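You operate a simulated robot arm through the tools that you are given. There is no shell and no other tool.

Carry out the task below with a simulated robot arm. There is one attempt and no reset: what you move stays moved.

## Task
Move the black hose plug to GATE, then turn the air on.
Fine: the socket marked GATE; shut off and vent to zero first; the grey bar slides open to free the plug and closed again before the air comes back. Where these are worked on the way, their far stop is far enough and under half their travel is too little: grey bar.
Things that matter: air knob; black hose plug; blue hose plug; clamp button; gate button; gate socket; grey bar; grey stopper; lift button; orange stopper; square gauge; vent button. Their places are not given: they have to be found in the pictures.

Only the result counts: the job must be done as asked and must still hold three seconds after the hand-in. Knocking over, shifting, dropping, spilling or breaking anything else fails it.

## Robot
A 7-joint arm with a two-finger parallel gripper, fixed in place. Base frame: the origin is at the foot of the arm, x ahead of it, y to its left, z up. Lengths are in mm, angles in rad, forces in N, time in s.
With the tool pointing down near the work surface it reaches from about 380 to 800 mm from the base axis. Its first joint turns from -2.496 to 2.496 rad. Payload 3 kg.
The TCP is the grasp point between the finger pads, 30 mm short of the fingertips. In the tool frame z runs along the fingers and y along their closing line. Largest opening 110 mm; finger width 20, thickness 10; the body of the gripper, 48 by 112 mm, starts 55 mm behind the TCP.
Orientation is that of the tool frame in the base frame, as a unit quaternion [x, y, z, w]. With the fingers straight down and closing along the base's y, the tool's x points along the base's -x, its y along +y and its z along -z.

## Interface
- The arm moves only by the tool move_arm. Its argument "commands" is one flat list of numbers, 7 for each row, row after row: the shift along the tool's x, y, z in units of 400 mm (1.0 is 400 mm), then the turn, a rotation vector about the tool's x, y, z in units of 45 degrees (1.0 is 45 degrees), then the finger opening in mm, from 0 to 110. In form: [x, y, z, rx, ry, rz, fingers, x, y, z, rx, ry, rz, fingers, ...]. A call has 1 to 20 rows; each row is the pose to reach, as a shift and turn from the pose commanded when the call began, along the tool's axes at that moment. A call with a number of a shift or a turn outside -1 to 1 is refused whole. Rows are played at 5 a second. More than 50 mm and 0.15 rad between two rows, or a gripper value outside its range, and nothing of the call is played. Where a pose cannot be reached the arm comes as near as it can. A force on the tool above 80 N (or 10 N above the force at the start of the call, whichever is more), or a blocked arm, ends the call early, and 0.2 s more pass. The fingers move at their own pace (about 153 mm/s each) and stop on an object; they squeeze with about 41 N. The grip force told is the motor's: it shows also when the fingers shut on nothing. Time passes only in rows, and 0.2 s behind the last, so rows that repeat a pose let the fingers close. It gives the time, the measured TCP pose, the force on the tool (base axes), the opening and the grip force at its end, in the units of the frame above (readings bear some noise), with the torque about the TCP (base axes, N m) and any sound that the robot's microphone picked up, and new pictures: "views" is both (left out), scene, wrist or none.
- Cameras (640 x 400 px; columns grow to the right, rows downward): "scene" is fixed at [54.9, 656.1, 1760.7]; the picture's right is [-0.61, -0.80, 0.00], its down [-0.42, 0.32, -0.85] and it looks along [0.68, -0.51, -0.53] (base axes); focal length 337 px, centre (320, 200). "wrist" rides on the gripper at [72, 17, -104] in the tool frame; the picture's right is [-0.23, 0.97, 0.00], its down [-0.76, -0.18, -0.62] and it looks along [-0.61, -0.14, 0.78] (tool axes); focal length 222 px, centre (320, 200).
- raise_lower(by): slides the trunk up (or, below 0, down) by that many mm; the arm rides with it, the base frame stays. It gives what a move gives, with no picture.
- pixel_to_xyz(camera, pixels): for up to 12 pixels [column, row] of the newest picture of that camera ("zoom" is the newest enlarged one), the place [x, y, z] in the base frame of the surface seen there, good to about 2 mm, but the place of the scene camera against the robot may be out by one fixed shift of up to 12 mm in any direction. No time passes.
- zoom(camera, box): a new picture of the part [left, top, right, bottom] of that camera's present view, enlarged. No time passes.
- job_done(): hands the job in; it is judged then, once.

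Open the gripper and draw the arm clear of the work before you hand the job in, unless the task says otherwise.

The tools are called after "Emit:" as name(argument=value, ...) on one line, values as JSON. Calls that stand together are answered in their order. move_arm: Moves the arm, as the interface text tells. Its arguments: {"type":"object","properties":{"commands":{"type":"array","items":{"type":"number"}},"views":{"type":"string","enum":["both","scene","wrist","none"]}},"required":["commands"]} The other tools are called the same way: raise_lower (by) slides the trunk up or down; pixel_to_xyz (camera, pixels) gives the place of the surface under pixels of a picture; zoom (camera, box) takes an enlarged picture of a part of a camera's view; job_done () hands the job in.

At the start:

```text
t: 0.0
tool_pos: [406.0, 48.0, 1487.8]
orientation: [0.0, 1.0, 0.001, 0.0]
wrist_force: [1.1, 0.0, 0.7]
ft_torque: [-0.01, -0.02, -0.03]
gripper_width: 110.0
finger_force: 0.2
trunk travel left (down, up): [-453.0, 37.0]
```

scene: 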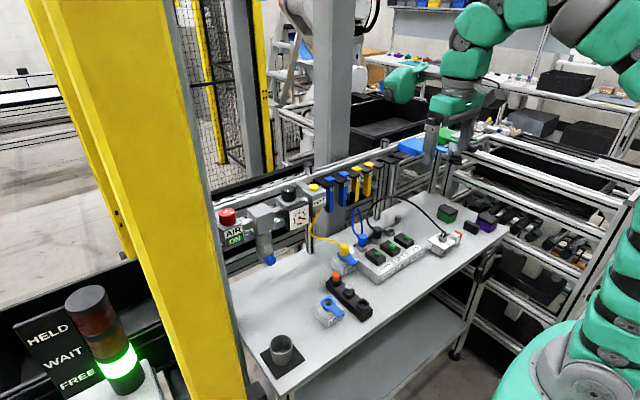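
wrist: 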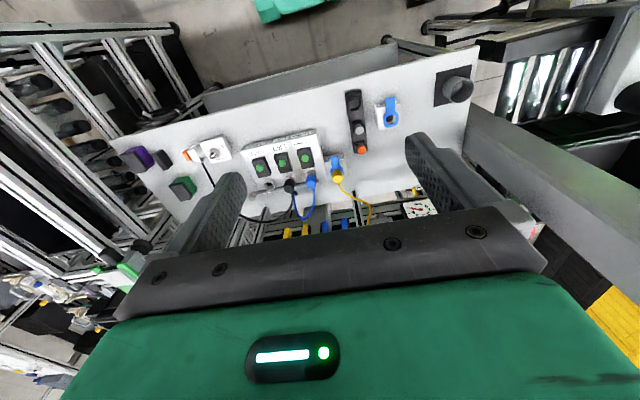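

The pictures show a table with an air panel, sockets and buttons around scene (220-500, 180-350). I zoom in on the parts to identify them.

Emit:
zoom(camera="scene", box=[310, 180, 470, 280])

Emit:
zoom(camera="scene", box=[200, 170, 360, 270])

Emit:
zoom(camera="scene", box=[240, 240, 400, 340])

Emit:
zoom(camera="scene", box=[400, 180, 560, 280])

Emit:
zoom(camera="wrist", box=[120, 60, 440, 260])

```text
4.00 times, centred on (390, 230) of scene
```

zoom: 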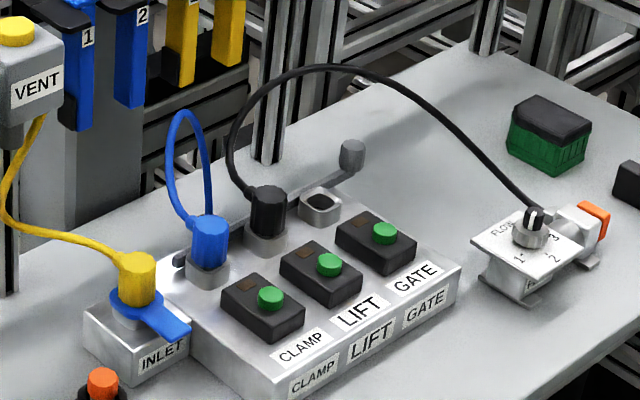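

```text
4.00 times, centred on (280, 220) of scene
```

zoom: 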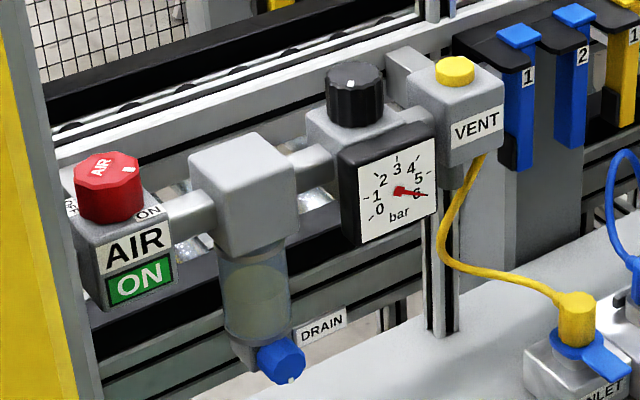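

```text
4.00 times, centred on (320, 290) of scene
```

zoom: 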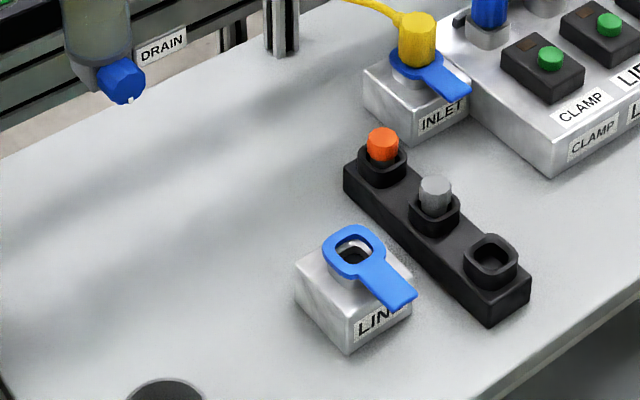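

```text
4.00 times, centred on (480, 230) of scene
```

zoom: 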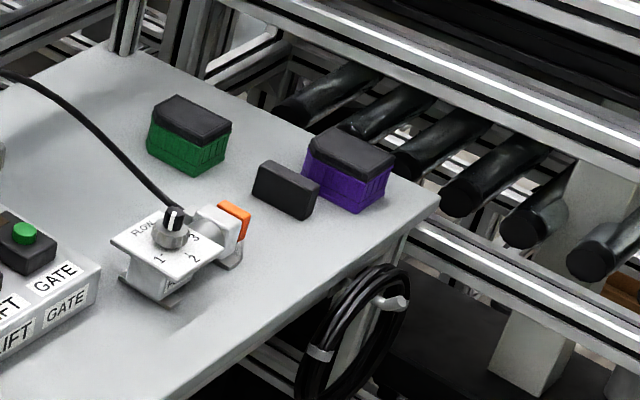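

```text
2.00 times, centred on (280, 160) of wrist
```

zoom: 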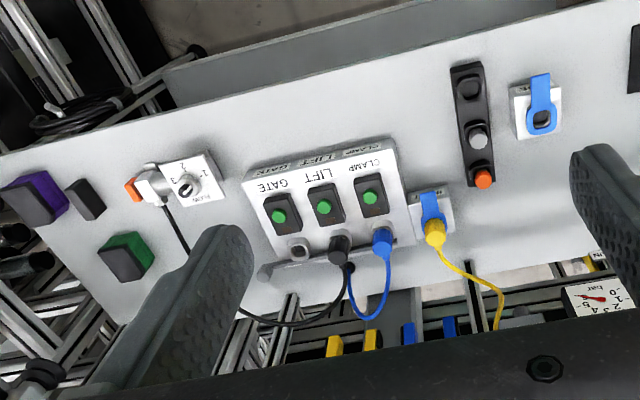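

The black plug is in the LIFT socket, GATE is empty, and the grey bar lies behind with its handle at scene (398,218). I measure the places.

Emit:
zoom(camera="scene", box=[345, 205, 425, 255])

Emit:
pixel_to_xyz(camera="scene", pixels=[[377, 229], [362, 238], [390, 231], [398, 217], [377, 254], [392, 246], [406, 238], [228, 214], [288, 189], [314, 187], [445, 238], [344, 249]])

Emit:
pixel_to_xyz(camera="scene", pixels=[[300, 330], [420, 270], [440, 200], [335, 276], [348, 289], [298, 218], [385, 225], [355, 245], [420, 210], [395, 225], [400, 213], [350, 262]])

```text
8.00 times, centred on (385, 230) of scene
```

zoom: 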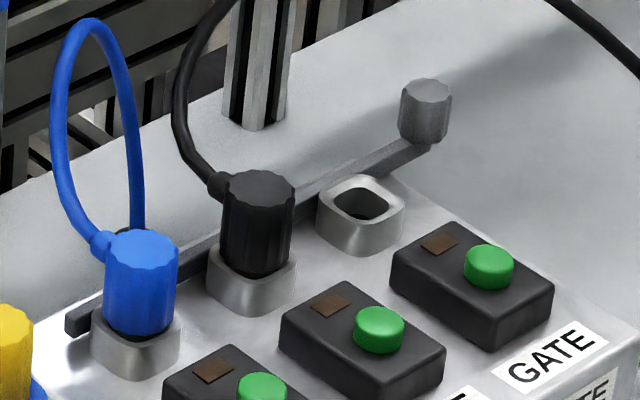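

```text
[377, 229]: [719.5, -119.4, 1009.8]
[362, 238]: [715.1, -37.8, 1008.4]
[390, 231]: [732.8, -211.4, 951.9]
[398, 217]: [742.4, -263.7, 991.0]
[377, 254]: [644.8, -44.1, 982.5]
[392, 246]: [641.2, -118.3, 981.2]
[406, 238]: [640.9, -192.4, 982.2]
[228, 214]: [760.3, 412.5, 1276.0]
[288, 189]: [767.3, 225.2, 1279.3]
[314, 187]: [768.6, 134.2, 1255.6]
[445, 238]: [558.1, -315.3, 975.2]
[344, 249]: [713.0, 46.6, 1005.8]
```

```text
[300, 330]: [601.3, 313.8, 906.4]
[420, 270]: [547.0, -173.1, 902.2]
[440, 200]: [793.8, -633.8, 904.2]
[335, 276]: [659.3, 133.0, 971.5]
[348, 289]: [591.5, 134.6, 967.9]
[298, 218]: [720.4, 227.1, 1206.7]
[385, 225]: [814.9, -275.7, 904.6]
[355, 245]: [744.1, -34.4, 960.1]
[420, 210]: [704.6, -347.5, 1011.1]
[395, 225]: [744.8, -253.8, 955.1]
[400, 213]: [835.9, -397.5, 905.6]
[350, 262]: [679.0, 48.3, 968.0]
```

I zoom on the air knob, vent button and gauge to see the markings.

Emit:
zoom(camera="scene", box=[210, 200, 258, 230])

Emit:
zoom(camera="scene", box=[210, 220, 258, 250])

Emit:
zoom(camera="scene", box=[275, 180, 339, 220])

Emit:
zoom(camera="scene", box=[0, 260, 160, 400])

```text
13.33 times, centred on (234, 215) of scene
```

zoom: 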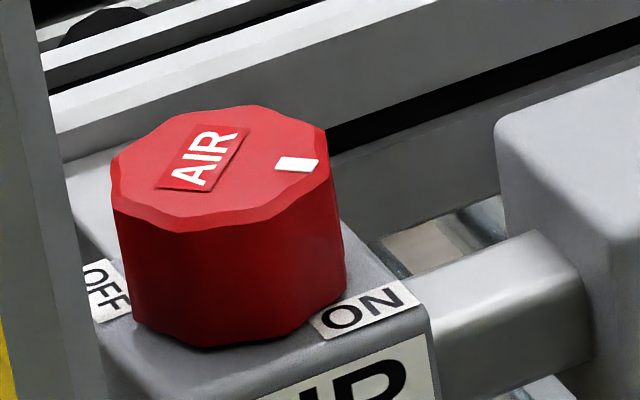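

```text
13.33 times, centred on (234, 235) of scene
```

zoom: 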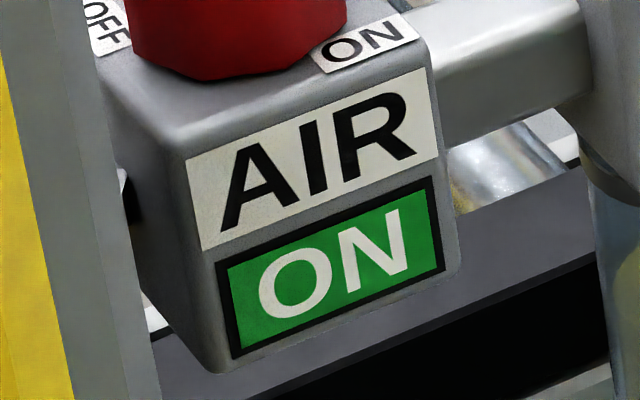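

```text
10.00 times, centred on (307, 200) of scene
```

zoom: 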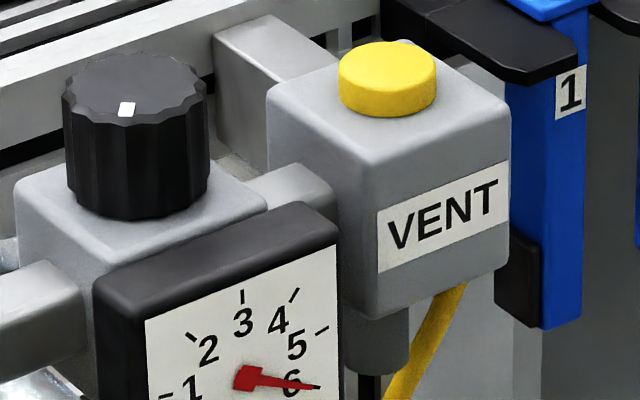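

```text
2.86 times, centred on (80, 330) of scene
```

zoom: 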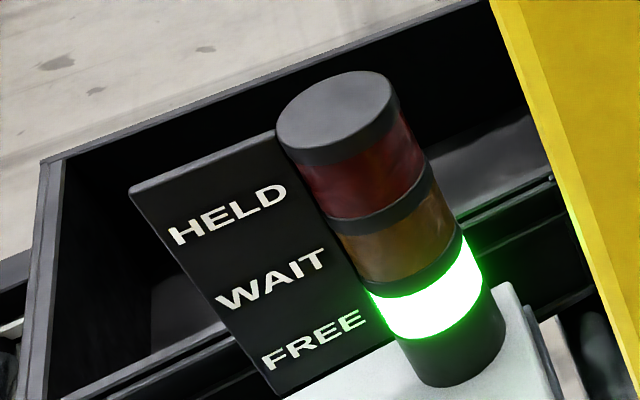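

The knob's mark points to ON and a signal light shows FREE. I check where the posts around the panel stand before I move there.

Emit:
pixel_to_xyz(camera="scene", pixels=[[120, 120], [190, 120], [205, 250], [330, 60], [210, 60], [180, 30], [225, 330], [150, 300], [330, 140], [232, 213], [221, 214], [100, 370]])

Emit:
pixel_to_xyz(camera="wrist", pixels=[[290, 186], [311, 182], [337, 177], [310, 157], [421, 209], [394, 115], [270, 187], [265, 196], [282, 160], [259, 168], [304, 153], [215, 150]])

```text
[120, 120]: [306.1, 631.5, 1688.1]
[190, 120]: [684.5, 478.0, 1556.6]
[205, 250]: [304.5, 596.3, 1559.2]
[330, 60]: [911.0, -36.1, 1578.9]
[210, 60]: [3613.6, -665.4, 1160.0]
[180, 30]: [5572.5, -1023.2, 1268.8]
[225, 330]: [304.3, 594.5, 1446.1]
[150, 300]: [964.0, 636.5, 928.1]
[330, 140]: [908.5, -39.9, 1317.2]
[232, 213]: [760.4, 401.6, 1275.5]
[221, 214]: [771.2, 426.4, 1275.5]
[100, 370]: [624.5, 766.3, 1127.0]
```

```text
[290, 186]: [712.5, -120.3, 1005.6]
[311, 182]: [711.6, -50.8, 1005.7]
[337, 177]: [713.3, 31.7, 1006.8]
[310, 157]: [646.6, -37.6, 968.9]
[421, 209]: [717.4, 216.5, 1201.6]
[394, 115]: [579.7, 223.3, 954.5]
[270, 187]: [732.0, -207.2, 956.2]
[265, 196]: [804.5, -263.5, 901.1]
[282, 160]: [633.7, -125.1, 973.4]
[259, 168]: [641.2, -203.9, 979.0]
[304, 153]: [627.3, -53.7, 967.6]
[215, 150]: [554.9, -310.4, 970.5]
```

A grey post stands near the knob, around (684, 478). I measure its edges in detail.

Emit:
zoom(camera="scene", box=[150, 90, 270, 240])

Emit:
pixel_to_xyz(camera="scene", pixels=[[182, 120], [186, 120], [194, 120], [198, 160], [204, 200], [208, 220], [213, 200], [176, 20], [215, 260], [235, 350], [170, 20], [200, 120]])

```text
2.67 times, centred on (210, 165) of scene
```

zoom: 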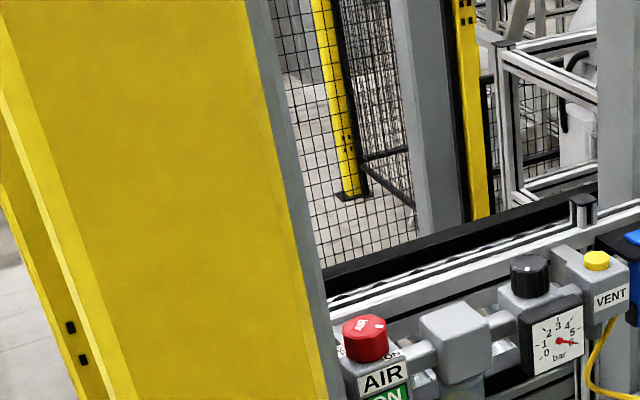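

```text
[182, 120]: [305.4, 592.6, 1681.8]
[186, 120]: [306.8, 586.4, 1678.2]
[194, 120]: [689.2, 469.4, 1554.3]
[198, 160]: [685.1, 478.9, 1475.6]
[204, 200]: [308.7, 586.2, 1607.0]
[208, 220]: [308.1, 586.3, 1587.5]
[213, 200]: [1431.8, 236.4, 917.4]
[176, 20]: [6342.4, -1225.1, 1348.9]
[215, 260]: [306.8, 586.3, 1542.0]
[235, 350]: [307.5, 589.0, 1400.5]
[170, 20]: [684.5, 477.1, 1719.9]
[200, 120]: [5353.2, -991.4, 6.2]
```

The post's near face is about y = 470 beside the knob, so clearance is tight. I move the tool to about (600, 300, 1450) to look at the panel with the wrist camera.

Emit:
move_arm(commands=[-0.0606, 0.0788, 0.0119, 0, 0, 0, 110, -0.1212, 0.1575, 0.0238, 0, 0, 0, 110, -0.1819, 0.2363, 0.0356, 0, 0, 0, 110, -0.2425, 0.315, 0.0475, 0, 0, 0, 110, -0.3031, 0.3938, 0.0594, 0, 0, 0, 110, -0.3638, 0.4725, 0.0713, 0, 0, 0, 110, -0.4244, 0.5513, 0.0831, 0, 0, 0, 110, -0.485, 0.63, 0.095, 0, 0, 0, 110])

```text
t: 1.8
tool_pos: [520.0, 206.5, 1435.5]
orientation: [0.0, 1.0, 0.0, 0.0]
wrist_force: [0.3, 0.7, -0.1]
ft_torque: [-0.02, -0.03, -0.01]
gripper_width: 110.0
finger_force: 0.1
out of reach, approached as far as the arm can: row 2, 3, 4, 5, 6, 7, 8
trunk travel left (down, up): [-453.0, 37.0]
```

scene: 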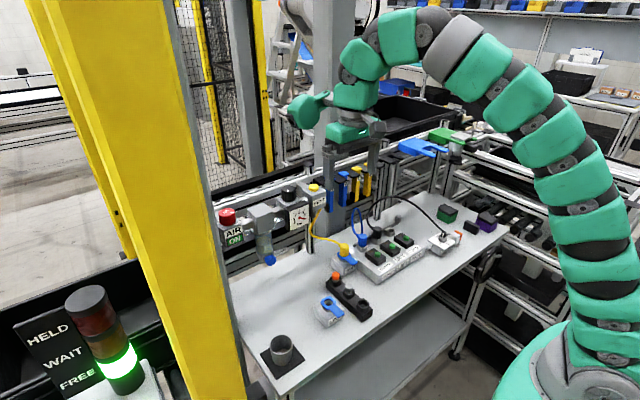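
wrist: 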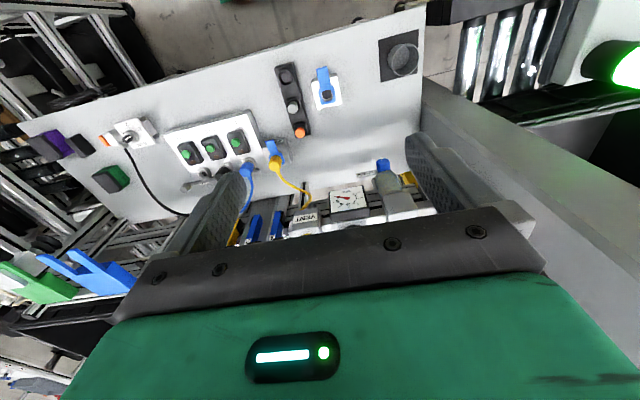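

Reach is limited at this height (stopped at radius about 560). I raise the trunk fully so that the arm is higher relative to the panel.

Emit:
raise_lower(by=37)

```text
t: 2.6
tool_pos: [520.5, 207.5, 1470.8]
orientation: [0.0, 1.0, -0.001, 0.001]
wrist_force: [-0.3, 0.2, 0.3]
ft_torque: [-0.03, 0.01, -0.01]
gripper_width: 110.1
finger_force: 0.0
trunk travel left (down, up): [-490.0, 0.0]
```

Trunk is at its top. I go down and outward to about (600, 300, 1370).

Emit:
move_arm(commands=[0, 0, 0.1, 0, 0, 0, 110, 0, 0, 0.2, 0, 0, 0, 110, -0.067, 0.0775, 0.25, 0, 0, 0, 110, -0.133, 0.155, 0.25, 0, 0, 0, 110, -0.2, 0.2325, 0.25, 0, 0, 0, 110])

```text
t: 3.8
tool_pos: [605.0, 300.9, 1374.4]
orientation: [-0.001, 1.0, 0.001, 0.001]
wrist_force: [-1.0, -0.5, 0.3]
ft_torque: [0.03, 0.0, 0.01]
gripper_width: 109.8
finger_force: 0.0
trunk travel left (down, up): [-490.0, 0.0]
```

scene: 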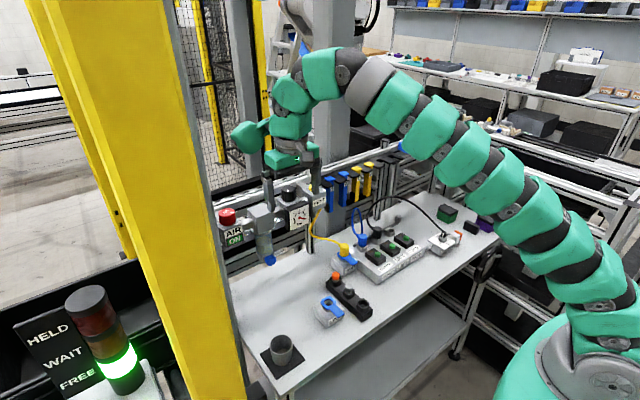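
wrist: 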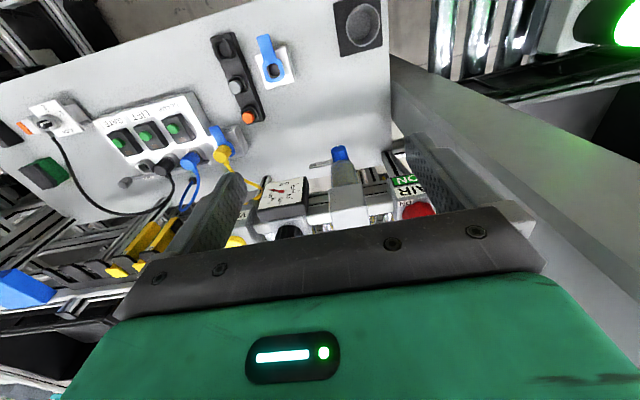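

Now the red knob is visible at wrist (418,210) and the post to its right. I measure with the wrist camera, which has no fixed shift.

Emit:
zoom(camera="wrist", box=[220, 130, 460, 280])

Emit:
pixel_to_xyz(camera="wrist", pixels=[[418, 210], [408, 211], [427, 214], [235, 241], [289, 231], [430, 120], [500, 160], [560, 230], [600, 250], [392, 80], [408, 184], [390, 100]])

Emit:
pixel_to_xyz(camera="scene", pixels=[[228, 214], [235, 240], [314, 187], [228, 210], [300, 222], [270, 259]])

```text
2.67 times, centred on (340, 205) of wrist
```

zoom: 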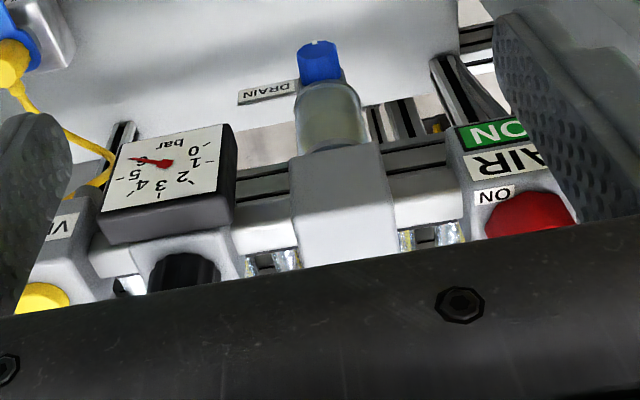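

```text
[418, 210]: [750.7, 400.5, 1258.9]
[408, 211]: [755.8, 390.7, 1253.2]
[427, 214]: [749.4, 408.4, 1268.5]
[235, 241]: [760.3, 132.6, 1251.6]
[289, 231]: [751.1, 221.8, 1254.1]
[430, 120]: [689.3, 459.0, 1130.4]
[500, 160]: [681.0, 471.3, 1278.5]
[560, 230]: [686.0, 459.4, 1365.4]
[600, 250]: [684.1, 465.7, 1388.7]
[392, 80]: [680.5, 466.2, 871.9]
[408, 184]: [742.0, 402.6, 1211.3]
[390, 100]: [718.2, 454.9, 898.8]
```

```text
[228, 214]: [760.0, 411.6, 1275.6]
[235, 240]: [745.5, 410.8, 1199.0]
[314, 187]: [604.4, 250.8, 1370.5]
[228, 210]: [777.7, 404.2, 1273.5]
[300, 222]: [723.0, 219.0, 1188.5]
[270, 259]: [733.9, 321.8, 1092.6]
```

The knob top is near (757, 408, 1270) and the post face near y≈457, so I'll approach with the hand turned 90° (closing along x) and leaning away from the post. First I turn the hand -45° about the tool axis.

Emit:
move_arm(commands=[0, 0, 0, 0, 0, -0.17, 110, 0, 0, 0, 0, 0, -0.34, 110, 0, 0, 0, 0, 0, -0.51, 110, 0, 0, 0, 0, 0, -0.68, 110, 0, 0, 0, 0, 0, -0.85, 110, 0, 0, 0, 0, 0, -1, 110], views="none")

Emit:
move_arm(commands=[0, 0, 0, 0, 0, -0.17, 110, 0, 0, 0, 0, 0, -0.34, 110, 0, 0, 0, 0, 0, -0.51, 110, 0, 0, 0, 0, 0, -0.68, 110, 0, 0, 0, 0, 0, -0.85, 110, 0, 0, 0, 0, 0, -1, 110])

```text
t: 5.2
tool_pos: [600.2, 300.0, 1371.8]
orientation: [-0.383, 0.924, 0.001, 0.001]
wrist_force: [-0.3, -0.1, 0.5]
ft_torque: [0.01, 0.03, -0.03]
gripper_width: 110.1
finger_force: 0.1
trunk travel left (down, up): [-490.0, 0.0]
```

```text
t: 6.6
tool_pos: [601.3, 299.8, 1370.7]
orientation: [0.708, -0.707, -0.001, -0.001]
wrist_force: [-0.9, -0.2, 0.3]
ft_torque: [-0.01, -0.06, -0.01]
gripper_width: 110.2
finger_force: 0.0
trunk travel left (down, up): [-490.0, 0.0]
```

scene: 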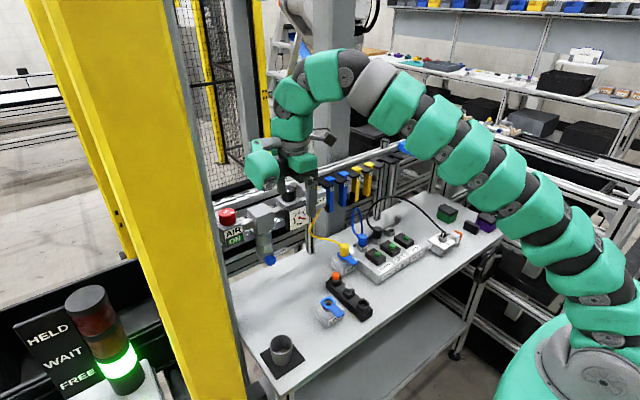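
wrist: 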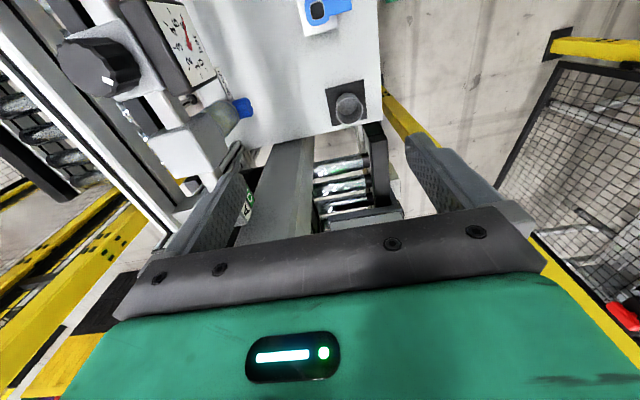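

A green wrist link sticks out at scene (262,165). I measure it, because it could meet the post.

Emit:
pixel_to_xyz(camera="scene", pixels=[[262, 165], [252, 165], [265, 185], [262, 150], [292, 130], [296, 165], [320, 137], [290, 100], [310, 190], [275, 170], [330, 75], [226, 212]])

Emit:
zoom(camera="scene", box=[200, 60, 380, 240])

```text
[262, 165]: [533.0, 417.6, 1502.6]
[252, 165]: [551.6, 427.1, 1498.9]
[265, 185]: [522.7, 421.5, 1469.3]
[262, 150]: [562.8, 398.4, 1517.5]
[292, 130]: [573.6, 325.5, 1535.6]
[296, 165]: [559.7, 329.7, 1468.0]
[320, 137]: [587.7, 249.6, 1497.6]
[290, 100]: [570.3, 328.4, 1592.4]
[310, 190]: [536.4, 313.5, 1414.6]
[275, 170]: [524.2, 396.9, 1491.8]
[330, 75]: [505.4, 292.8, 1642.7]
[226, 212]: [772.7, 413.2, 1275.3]
```

```text
2.22 times, centred on (290, 150) of scene
```

zoom: 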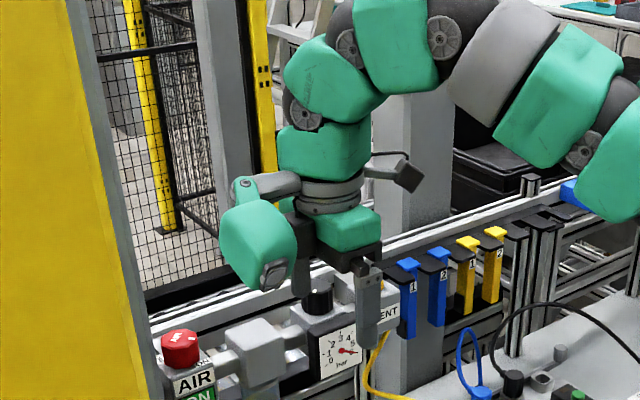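

There is a second body on the hand (tool x≈-120, y≈+65, z≈-90…-140) opposite the camera. I therefore want it on the side away from the post; I back off to about (520, 230) and turn the hand the other way (+180° about the tool axis).

Emit:
move_arm(commands=[0.058, 0.067, 0, 0, 0, 0, 110, 0.116, 0.134, 0, 0, 0, 0.17, 110, 0.175, 0.2, 0, 0, 0, 0.34, 110, 0.175, 0.2, 0, 0, 0, 0.51, 110, 0.175, 0.2, 0, 0, 0, 0.68, 110, 0.175, 0.2, 0, 0, 0, 0.85, 110, 0.175, 0.2, 0, 0, 0, 1, 110], views="none")

Emit:
move_arm(commands=[0, 0, 0, 0, 0, 0.17, 110, 0, 0, 0, 0, 0, 0.34, 110, 0, 0, 0, 0, 0, 0.51, 110, 0, 0, 0, 0, 0, 0.68, 110, 0, 0, 0, 0, 0, 0.85, 110, 0, 0, 0, 0, 0, 1, 110], views="none")

Emit:
move_arm(commands=[0, 0, 0, 0, 0, 0.17, 110, 0, 0, 0, 0, 0, 0.34, 110, 0, 0, 0, 0, 0, 0.51, 110, 0, 0, 0, 0, 0, 0.68, 110, 0, 0, 0, 0, 0, 0.85, 110, 0, 0, 0, 0, 0, 1, 110], views="none")

Emit:
move_arm(commands=[0, 0, 0, 0, 0, 0.17, 110, 0, 0, 0, 0, 0, 0.34, 110, 0, 0, 0, 0, 0, 0.51, 110, 0, 0, 0, 0, 0, 0.68, 110, 0, 0, 0, 0, 0, 0.85, 110, 0, 0, 0, 0, 0, 1, 110], views="both")

```text
t: 8.2
tool_pos: [519.8, 229.3, 1372.5]
orientation: [-0.381, 0.924, 0.0, 0.0]
wrist_force: [-0.3, -0.2, -0.4]
ft_torque: [0.01, 0.01, 0.03]
gripper_width: 109.9
finger_force: 0.0
trunk travel left (down, up): [-490.0, 0.0]
```

```text
t: 9.6
tool_pos: [519.7, 229.9, 1370.5]
orientation: [0.001, 1.0, 0.001, 0.0]
wrist_force: [-0.7, 0.4, 0.0]
ft_torque: [0.01, 0.04, 0.02]
gripper_width: 109.9
finger_force: 0.1
trunk travel left (down, up): [-490.0, 0.0]
```

```text
t: 11.0
tool_pos: [519.4, 230.4, 1370.4]
orientation: [0.385, 0.923, 0.0, 0.0]
wrist_force: [-0.1, 0.6, -0.1]
ft_torque: [-0.03, 0.0, -0.02]
gripper_width: 110.2
finger_force: 0.1
trunk travel left (down, up): [-490.0, 0.0]
```

```text
t: 12.4
tool_pos: [518.6, 230.6, 1371.7]
orientation: [0.708, 0.706, 0.001, -0.001]
wrist_force: [0.1, 0.0, 0.6]
ft_torque: [0.01, -0.02, 0.0]
gripper_width: 110.2
finger_force: 0.1
trunk travel left (down, up): [-490.0, 0.0]
```

scene: 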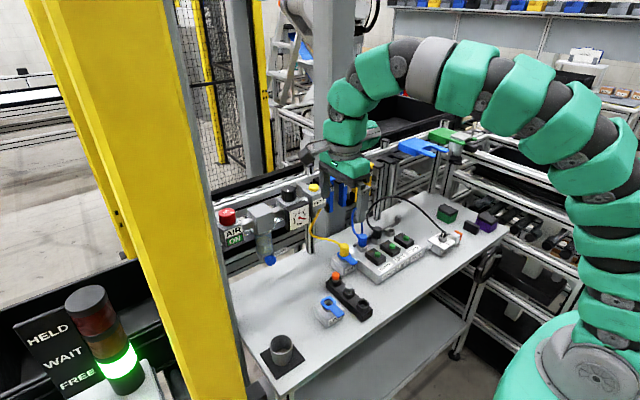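
wrist: 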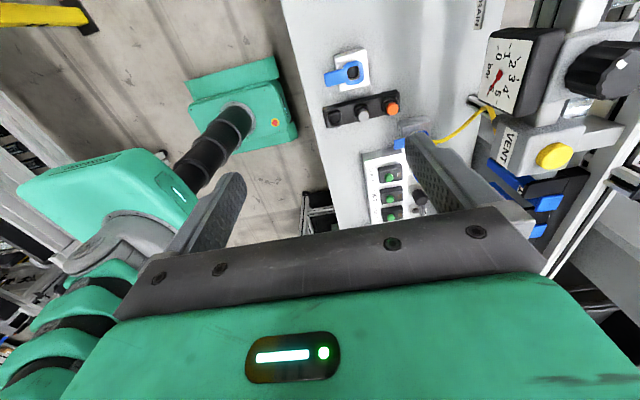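

The hand is now turned so the extra body faces away from the post, and it sees gauge and vent well. I measure these in the wrist picture, then go to a tilted hover above the knob.

Emit:
pixel_to_xyz(camera="wrist", pixels=[[553, 155], [560, 165], [600, 68], [622, 65], [510, 60], [345, 72], [391, 178], [391, 196], [391, 214], [361, 117], [398, 140], [418, 196]])

Emit:
move_arm(commands=[0.053, 0.075, 0, -0.0058, 0.0832, 0.0217, 80, 0.106, 0.15, 0, -0.0116, 0.1663, 0.0434, 80, 0.158, 0.225, 0, -0.0174, 0.2495, 0.0651, 80, 0.211, 0.3, 0, -0.0233, 0.3326, 0.0868, 80, 0.264, 0.375, 0, -0.0291, 0.4158, 0.1085, 80, 0.317, 0.45, 0, -0.0349, 0.4989, 0.1302, 80, 0.37, 0.525, 0, -0.0407, 0.5821, 0.1519, 80, 0.4225, 0.6, 0, -0.0465, 0.6652, 0.1736, 80])

```text
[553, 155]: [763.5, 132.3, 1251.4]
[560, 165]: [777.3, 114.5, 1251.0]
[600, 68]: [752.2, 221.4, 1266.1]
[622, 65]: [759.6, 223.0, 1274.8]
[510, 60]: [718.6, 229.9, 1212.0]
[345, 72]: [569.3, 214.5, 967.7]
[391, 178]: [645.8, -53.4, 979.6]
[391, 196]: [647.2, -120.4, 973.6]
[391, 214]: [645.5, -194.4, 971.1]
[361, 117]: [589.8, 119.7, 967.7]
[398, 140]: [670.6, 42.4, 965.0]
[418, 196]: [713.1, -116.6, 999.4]
```

```text
t: 14.2
tool_pos: [711.2, 363.2, 1334.6]
orientation: [0.73, 0.632, 0.196, -0.172]
wrist_force: [2.4, 0.3, -1.1]
ft_torque: [0.12, 0.15, 0.12]
gripper_width: 80.1
finger_force: 0.0
out of reach, approached as far as the arm can: row 5, 6, 7, 8
trunk travel left (down, up): [-490.0, 0.0]
```

scene: 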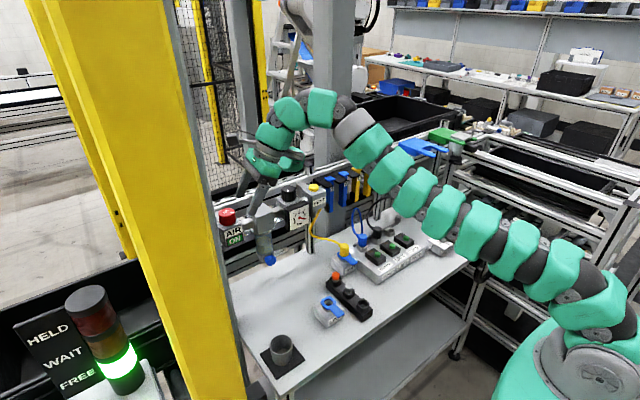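
wrist: 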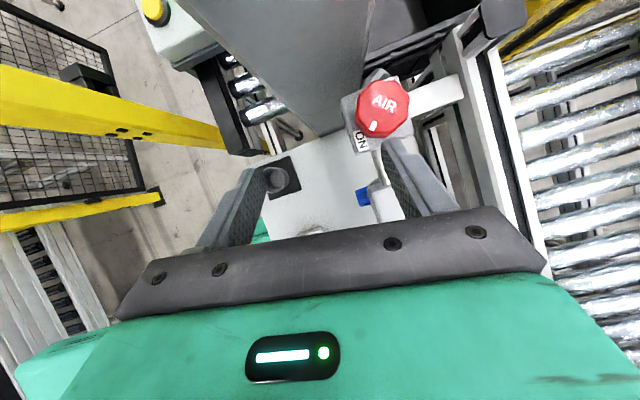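

The knob is now seen clearly at wrist (382,107). I measure the knob and post from this view.

Emit:
pixel_to_xyz(camera="wrist", pixels=[[382, 107], [357, 108], [408, 108], [382, 83], [382, 132], [374, 127], [361, 138], [300, 60], [330, 100], [354, 110], [345, 95], [240, 20]])

Emit:
zoom(camera="wrist", box=[310, 50, 450, 200])

```text
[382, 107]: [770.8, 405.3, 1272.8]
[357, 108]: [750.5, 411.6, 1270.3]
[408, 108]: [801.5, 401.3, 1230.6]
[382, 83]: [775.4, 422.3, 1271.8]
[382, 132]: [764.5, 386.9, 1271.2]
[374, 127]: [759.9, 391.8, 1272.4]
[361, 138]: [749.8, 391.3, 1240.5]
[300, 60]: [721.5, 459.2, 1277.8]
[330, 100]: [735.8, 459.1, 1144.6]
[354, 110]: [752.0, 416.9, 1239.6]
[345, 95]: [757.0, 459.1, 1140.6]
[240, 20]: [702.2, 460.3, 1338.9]
```

```text
2.67 times, centred on (380, 125) of wrist
```

zoom: 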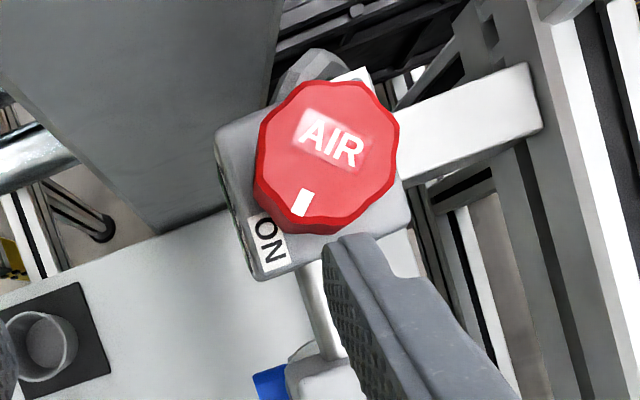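

Knob centre is about (771, 405.5), top z 1272; the mark points to 231° with the ON label there. I move in front of the knob on its -y side with fingers open 80.

Emit:
move_arm(commands=[-0.063, 0.076, 0.0633, 0, 0, 0, 80, -0.0575, 0.1477, 0.1098, 0, 0, 0, 80, -0.0575, 0.1477, 0.1098, 0, 0, 0, 80])

```text
t: 15.0
tool_pos: [737.1, 348.0, 1281.2]
orientation: [0.727, 0.635, 0.199, -0.17]
wrist_force: [-9.6, 6.1, 27.4]
ft_torque: [-3.72, -1.17, -1.1]
gripper_width: 80.1
finger_force: 0.0
out of reach, approached as far as the arm can: row 1, 2, 3
trunk travel left (down, up): [-490.0, 0.0]
```

scene: 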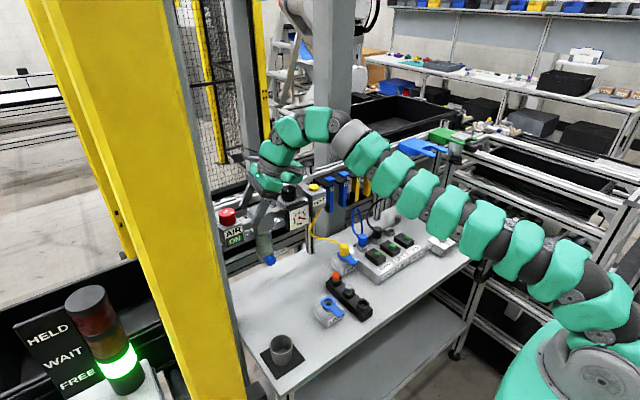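
wrist: 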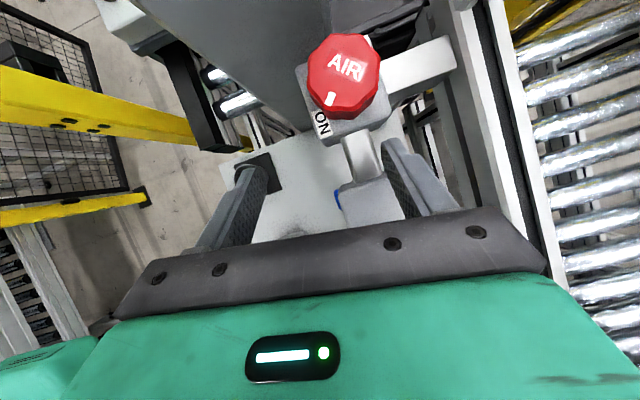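

The force reading (27 N up, torque placing it near (780, 212)) shows the hand's extra body resting on the regulator knob. I lift off at once by 30 mm.

Emit:
move_arm(commands=[0.0377, 0, -0.065, 0, 0, 0, 80, 0.0377, 0, -0.065, 0, 0, 0, 80])

Emit:
zoom(camera="scene", box=[220, 100, 340, 220])

```text
t: 15.6
tool_pos: [735.8, 341.6, 1300.2]
orientation: [0.73, 0.633, 0.195, -0.171]
wrist_force: [0.4, -0.4, 0.4]
ft_torque: [0.04, -0.03, -0.01]
gripper_width: 80.1
finger_force: 0.1
out of reach, approached as far as the arm can: row 1, 2
trunk travel left (down, up): [-490.0, 0.0]
```

scene: 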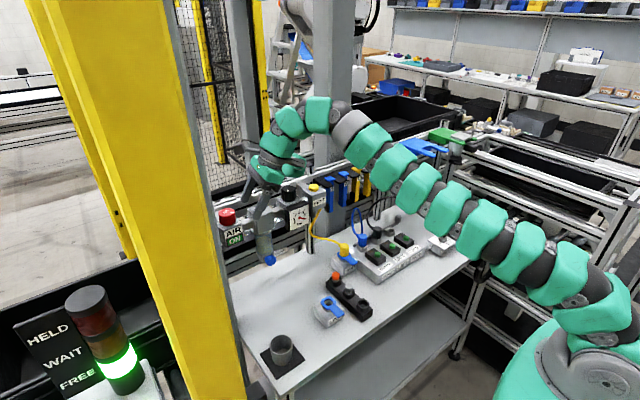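
wrist: 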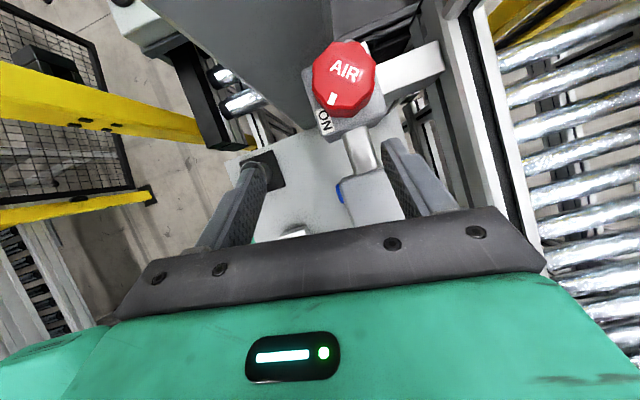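

```text
3.33 times, centred on (280, 160) of scene
```

zoom: 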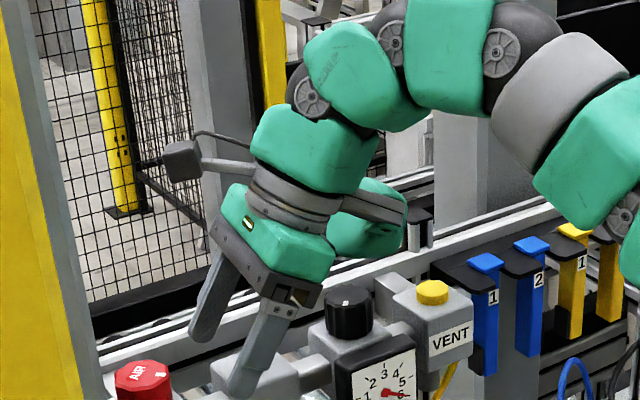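

Contact is gone. I computed that the arm reaches better with more tilt and leaning back towards the robot, so I pull back to (650, 300, 1370) and reorient to a 45° tilt with lean azimuth 222°.

Emit:
move_arm(commands=[-0.0095, -0.066, -0.0728, 0, 0, 0, 64, -0.019, -0.132, -0.1457, 0, 0, 0, 64, -0.0285, -0.198, -0.2185, 0, 0, 0, 64, -0.0285, -0.198, -0.2185, -0.0904, 0.0533, 0.1179, 64, -0.0285, -0.198, -0.2185, -0.1808, 0.1065, 0.2357, 64, -0.0285, -0.198, -0.2185, -0.2713, 0.1598, 0.3536, 64, -0.0285, -0.198, -0.2185, -0.3617, 0.2131, 0.4715, 64, -0.0285, -0.198, -0.2185, -0.4521, 0.2663, 0.5893, 64, -0.0285, -0.198, -0.2185, -0.5425, 0.3196, 0.7072, 64])

```text
t: 17.6
tool_pos: [648.0, 302.2, 1372.5]
orientation: [0.862, 0.33, 0.358, -0.138]
wrist_force: [0.5, -0.2, 0.1]
ft_torque: [-0.01, 0.01, 0.03]
gripper_width: 64.1
finger_force: 0.0
trunk travel left (down, up): [-490.0, 0.0]
```

scene: 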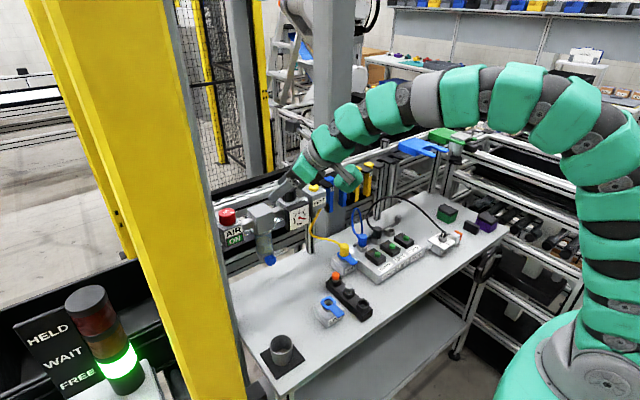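
wrist: 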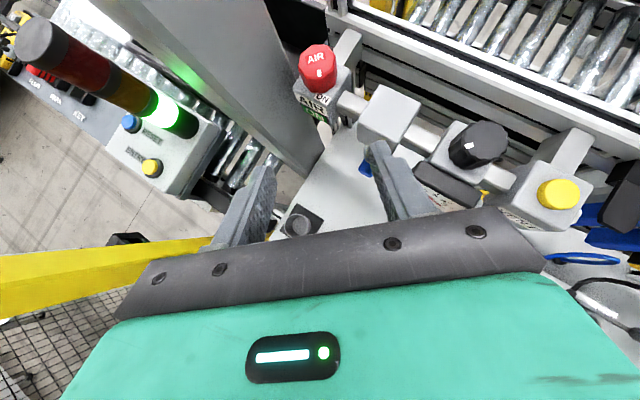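

This pose sees the panel well, and also a control box with a key and buttons under the signal light at wrist (130,110). I zoom on both.

Emit:
zoom(camera="wrist", box=[0, 20, 240, 170])

Emit:
zoom(camera="wrist", box=[270, 20, 430, 120])

Emit:
pixel_to_xyz(camera="wrist", pixels=[[319, 60], [302, 60], [333, 58], [318, 46], [319, 73], [390, 110], [480, 140], [557, 190], [440, 185], [130, 122], [290, 130], [232, 60]])

```text
2.67 times, centred on (120, 95) of wrist
```

zoom: 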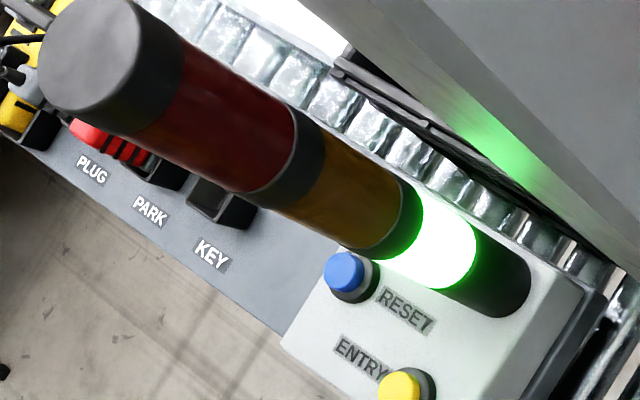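

```text
4.00 times, centred on (350, 70) of wrist
```

zoom: 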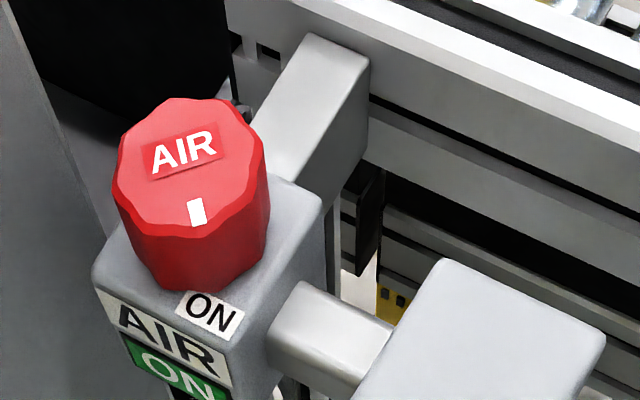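

```text
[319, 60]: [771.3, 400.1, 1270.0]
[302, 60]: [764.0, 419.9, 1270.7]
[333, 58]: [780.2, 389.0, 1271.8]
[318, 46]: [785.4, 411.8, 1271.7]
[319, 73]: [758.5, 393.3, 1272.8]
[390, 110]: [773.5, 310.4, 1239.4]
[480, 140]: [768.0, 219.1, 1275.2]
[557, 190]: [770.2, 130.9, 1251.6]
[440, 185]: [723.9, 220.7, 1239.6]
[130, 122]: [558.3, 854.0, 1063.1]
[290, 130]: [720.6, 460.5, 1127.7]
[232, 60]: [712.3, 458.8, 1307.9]
```

Knob centre refined to about (771.5, 404.5). I approach along the tool axis and stop 40 mm short to check the alignment.

Emit:
move_arm(commands=[0.03, 0.004, 0.0838, 0, 0, 0, 64, 0.06, 0.008, 0.1675, 0, 0, 0, 64, 0.09, 0.0122, 0.2513, 0, 0, 0, 64, 0.09, 0.0122, 0.326, 0, 0, 0, 64])

Emit:
zoom(camera="wrist", box=[220, 90, 460, 240])

```text
t: 18.6
tool_pos: [738.3, 377.8, 1302.9]
orientation: [0.863, 0.33, 0.357, -0.137]
wrist_force: [0.1, -0.5, 0.4]
ft_torque: [-0.03, 0.0, 0.03]
gripper_width: 64.1
finger_force: 0.1
trunk travel left (down, up): [-490.0, 0.0]
```

scene: 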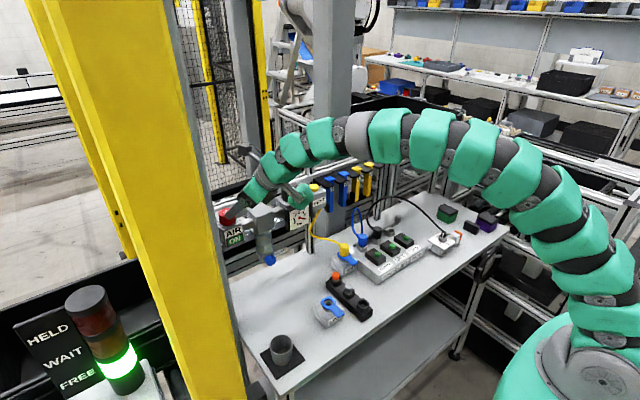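
wrist: 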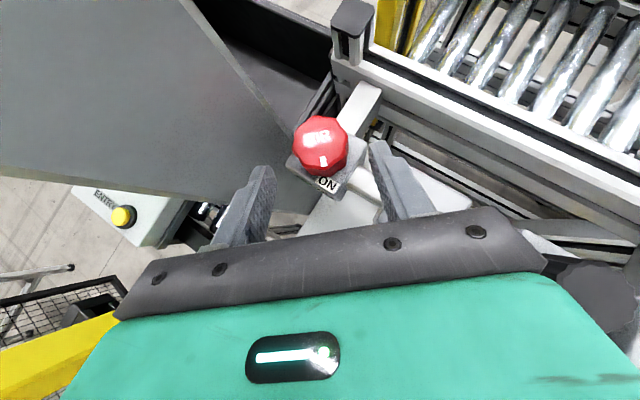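

```text
2.67 times, centred on (340, 165) of wrist
```

zoom: 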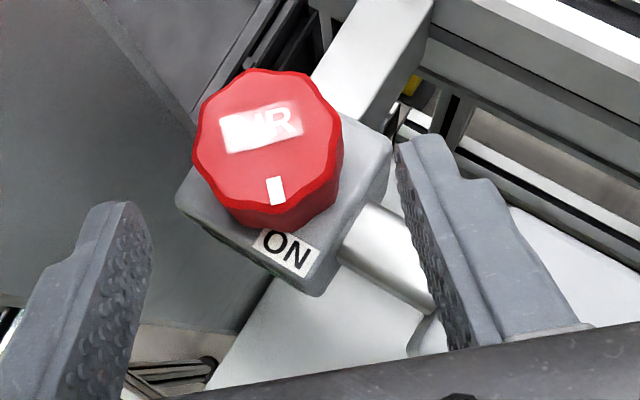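

Knob centre appears at (320,146), right between the fingers. I measure once more from this closer view.

Emit:
pixel_to_xyz(camera="wrist", pixels=[[320, 142], [295, 145], [345, 140], [320, 120], [320, 165], [322, 162], [332, 184], [300, 176]])

```text
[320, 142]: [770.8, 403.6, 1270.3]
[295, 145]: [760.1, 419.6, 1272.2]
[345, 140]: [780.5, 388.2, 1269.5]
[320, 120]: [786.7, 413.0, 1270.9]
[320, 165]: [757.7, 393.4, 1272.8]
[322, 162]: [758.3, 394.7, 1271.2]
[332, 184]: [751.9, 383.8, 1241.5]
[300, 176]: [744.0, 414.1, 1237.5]
```

Centre confirmed at (771.5, 403.5). I advance 39 mm along the tool and close the fingers on the knob.

Emit:
move_arm(commands=[0, 0, 0.05, 0, 0, 0, 64, 0, 0, 0.0975, 0, 0, 0, 64, 0, 0, 0.0975, 0, 0, 0, 64], views="wrist")

```text
t: 19.4
tool_pos: [758.7, 395.1, 1277.0]
orientation: [0.863, 0.331, 0.357, -0.137]
wrist_force: [-0.2, 0.4, 0.0]
ft_torque: [-0.03, -0.01, -0.03]
gripper_width: 64.2
finger_force: 0.0
trunk travel left (down, up): [-490.0, 0.0]
```

wrist: 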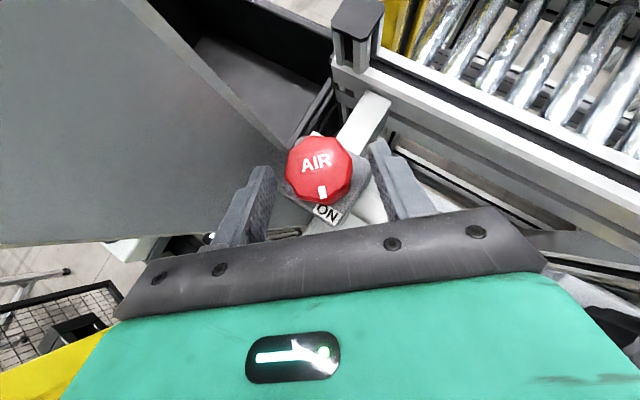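

The knob sits between the pads. I close the fingers, then turn 22.5° clockwise (seen from above) about the knob axis.

Emit:
move_arm(commands=[0, 0, 0, 0, 0, 0, 0, 0, 0, 0, 0, 0, 0, 0, 0, 0, 0, 0, 0, 0, 0], views="none")

Emit:
move_arm(commands=[0.0002, -0.005, 0.0002, -0.1179, 0, 0.1179, 0, 0.0009, -0.0098, 0.0009, -0.2357, 0, 0.2357, 0, 0.0021, -0.0145, 0.0021, -0.3536, 0, 0.3536, 0], views="both")

```text
t: 20.2
tool_pos: [758.4, 395.8, 1277.4]
orientation: [0.863, 0.331, 0.357, -0.137]
wrist_force: [-3.6, 3.5, -1.8]
ft_torque: [0.05, -0.25, 0.03]
gripper_width: 41.7
finger_force: 44.4
trunk travel left (down, up): [-490.0, 0.0]
```

```text
t: 21.0
tool_pos: [749.7, 394.1, 1267.7]
orientation: [0.885, 0.24, 0.385, -0.104]
wrist_force: [-2.3, -10.6, 14.1]
ft_torque: [0.25, 0.92, -0.49]
gripper_width: 41.4
finger_force: 44.9
out of reach, approached as far as the arm can: row 2, 3
trunk travel left (down, up): [-490.0, 0.0]
stopped in row 3: the force on the tool passed its limit at 90 N (the readings are from after the stop); the commanded pose is now the measured one
```

scene: 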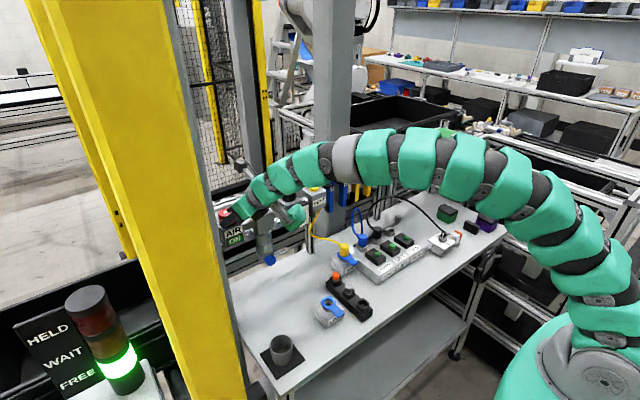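
wrist: 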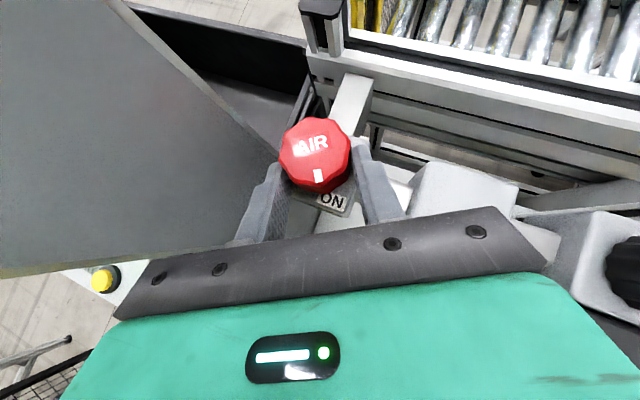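

The turn began (about 12°) but the arm met a joint limit. I release the knob and back straight out along the tool axis, to regrip with the hand rolled the other way.

Emit:
move_arm(commands=[0, 0, 0, 0, 0, 0, 64, 0, 0, -0.02, 0, 0, 0, 64, 0, 0, -0.12, 0, 0, 0, 64, 0, 0, -0.24, 0, 0, 0, 64], views="both")

Emit:
zoom(camera="wrist", box=[250, 60, 410, 160])

```text
t: 22.0
tool_pos: [689.4, 361.0, 1328.3]
orientation: [0.886, 0.242, 0.383, -0.102]
wrist_force: [0.7, 0.4, 0.1]
ft_torque: [-0.01, 0.0, -0.04]
gripper_width: 63.8
finger_force: 0.1
trunk travel left (down, up): [-490.0, 0.0]
```

scene: 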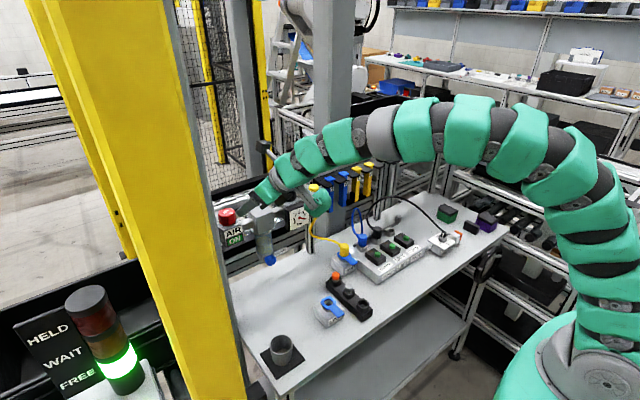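
wrist: 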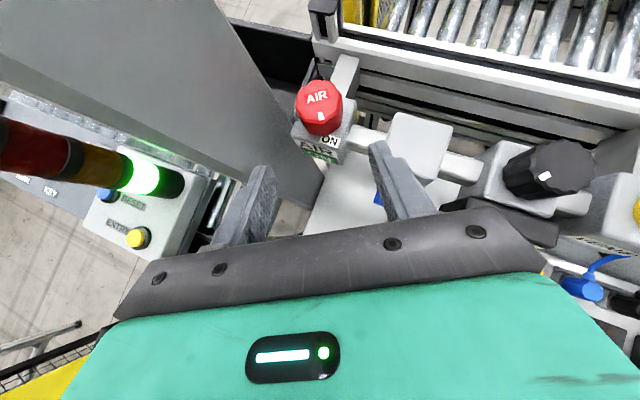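

```text
4.00 times, centred on (330, 110) of wrist
```

zoom: 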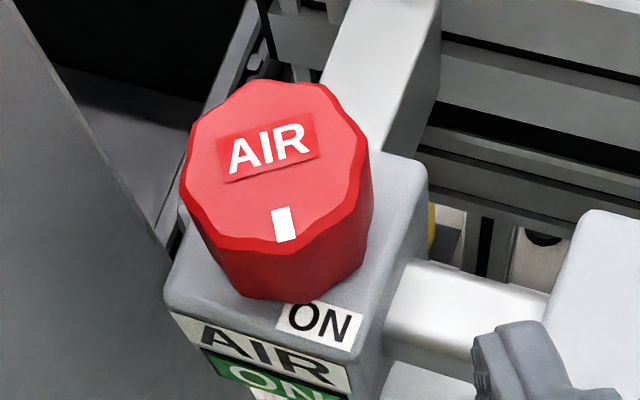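

I measure the mark's present direction and how far the knob has turned.

Emit:
pixel_to_xyz(camera="zoom", pixels=[[284, 224], [274, 162], [188, 165], [365, 150], [290, 92], [265, 240], [320, 320], [222, 330]])

```text
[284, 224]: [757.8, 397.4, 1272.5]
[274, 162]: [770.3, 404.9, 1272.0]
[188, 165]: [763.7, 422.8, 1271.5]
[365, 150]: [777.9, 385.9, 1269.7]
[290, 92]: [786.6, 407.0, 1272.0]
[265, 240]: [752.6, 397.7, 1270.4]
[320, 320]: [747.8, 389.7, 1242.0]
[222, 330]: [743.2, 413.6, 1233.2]
```

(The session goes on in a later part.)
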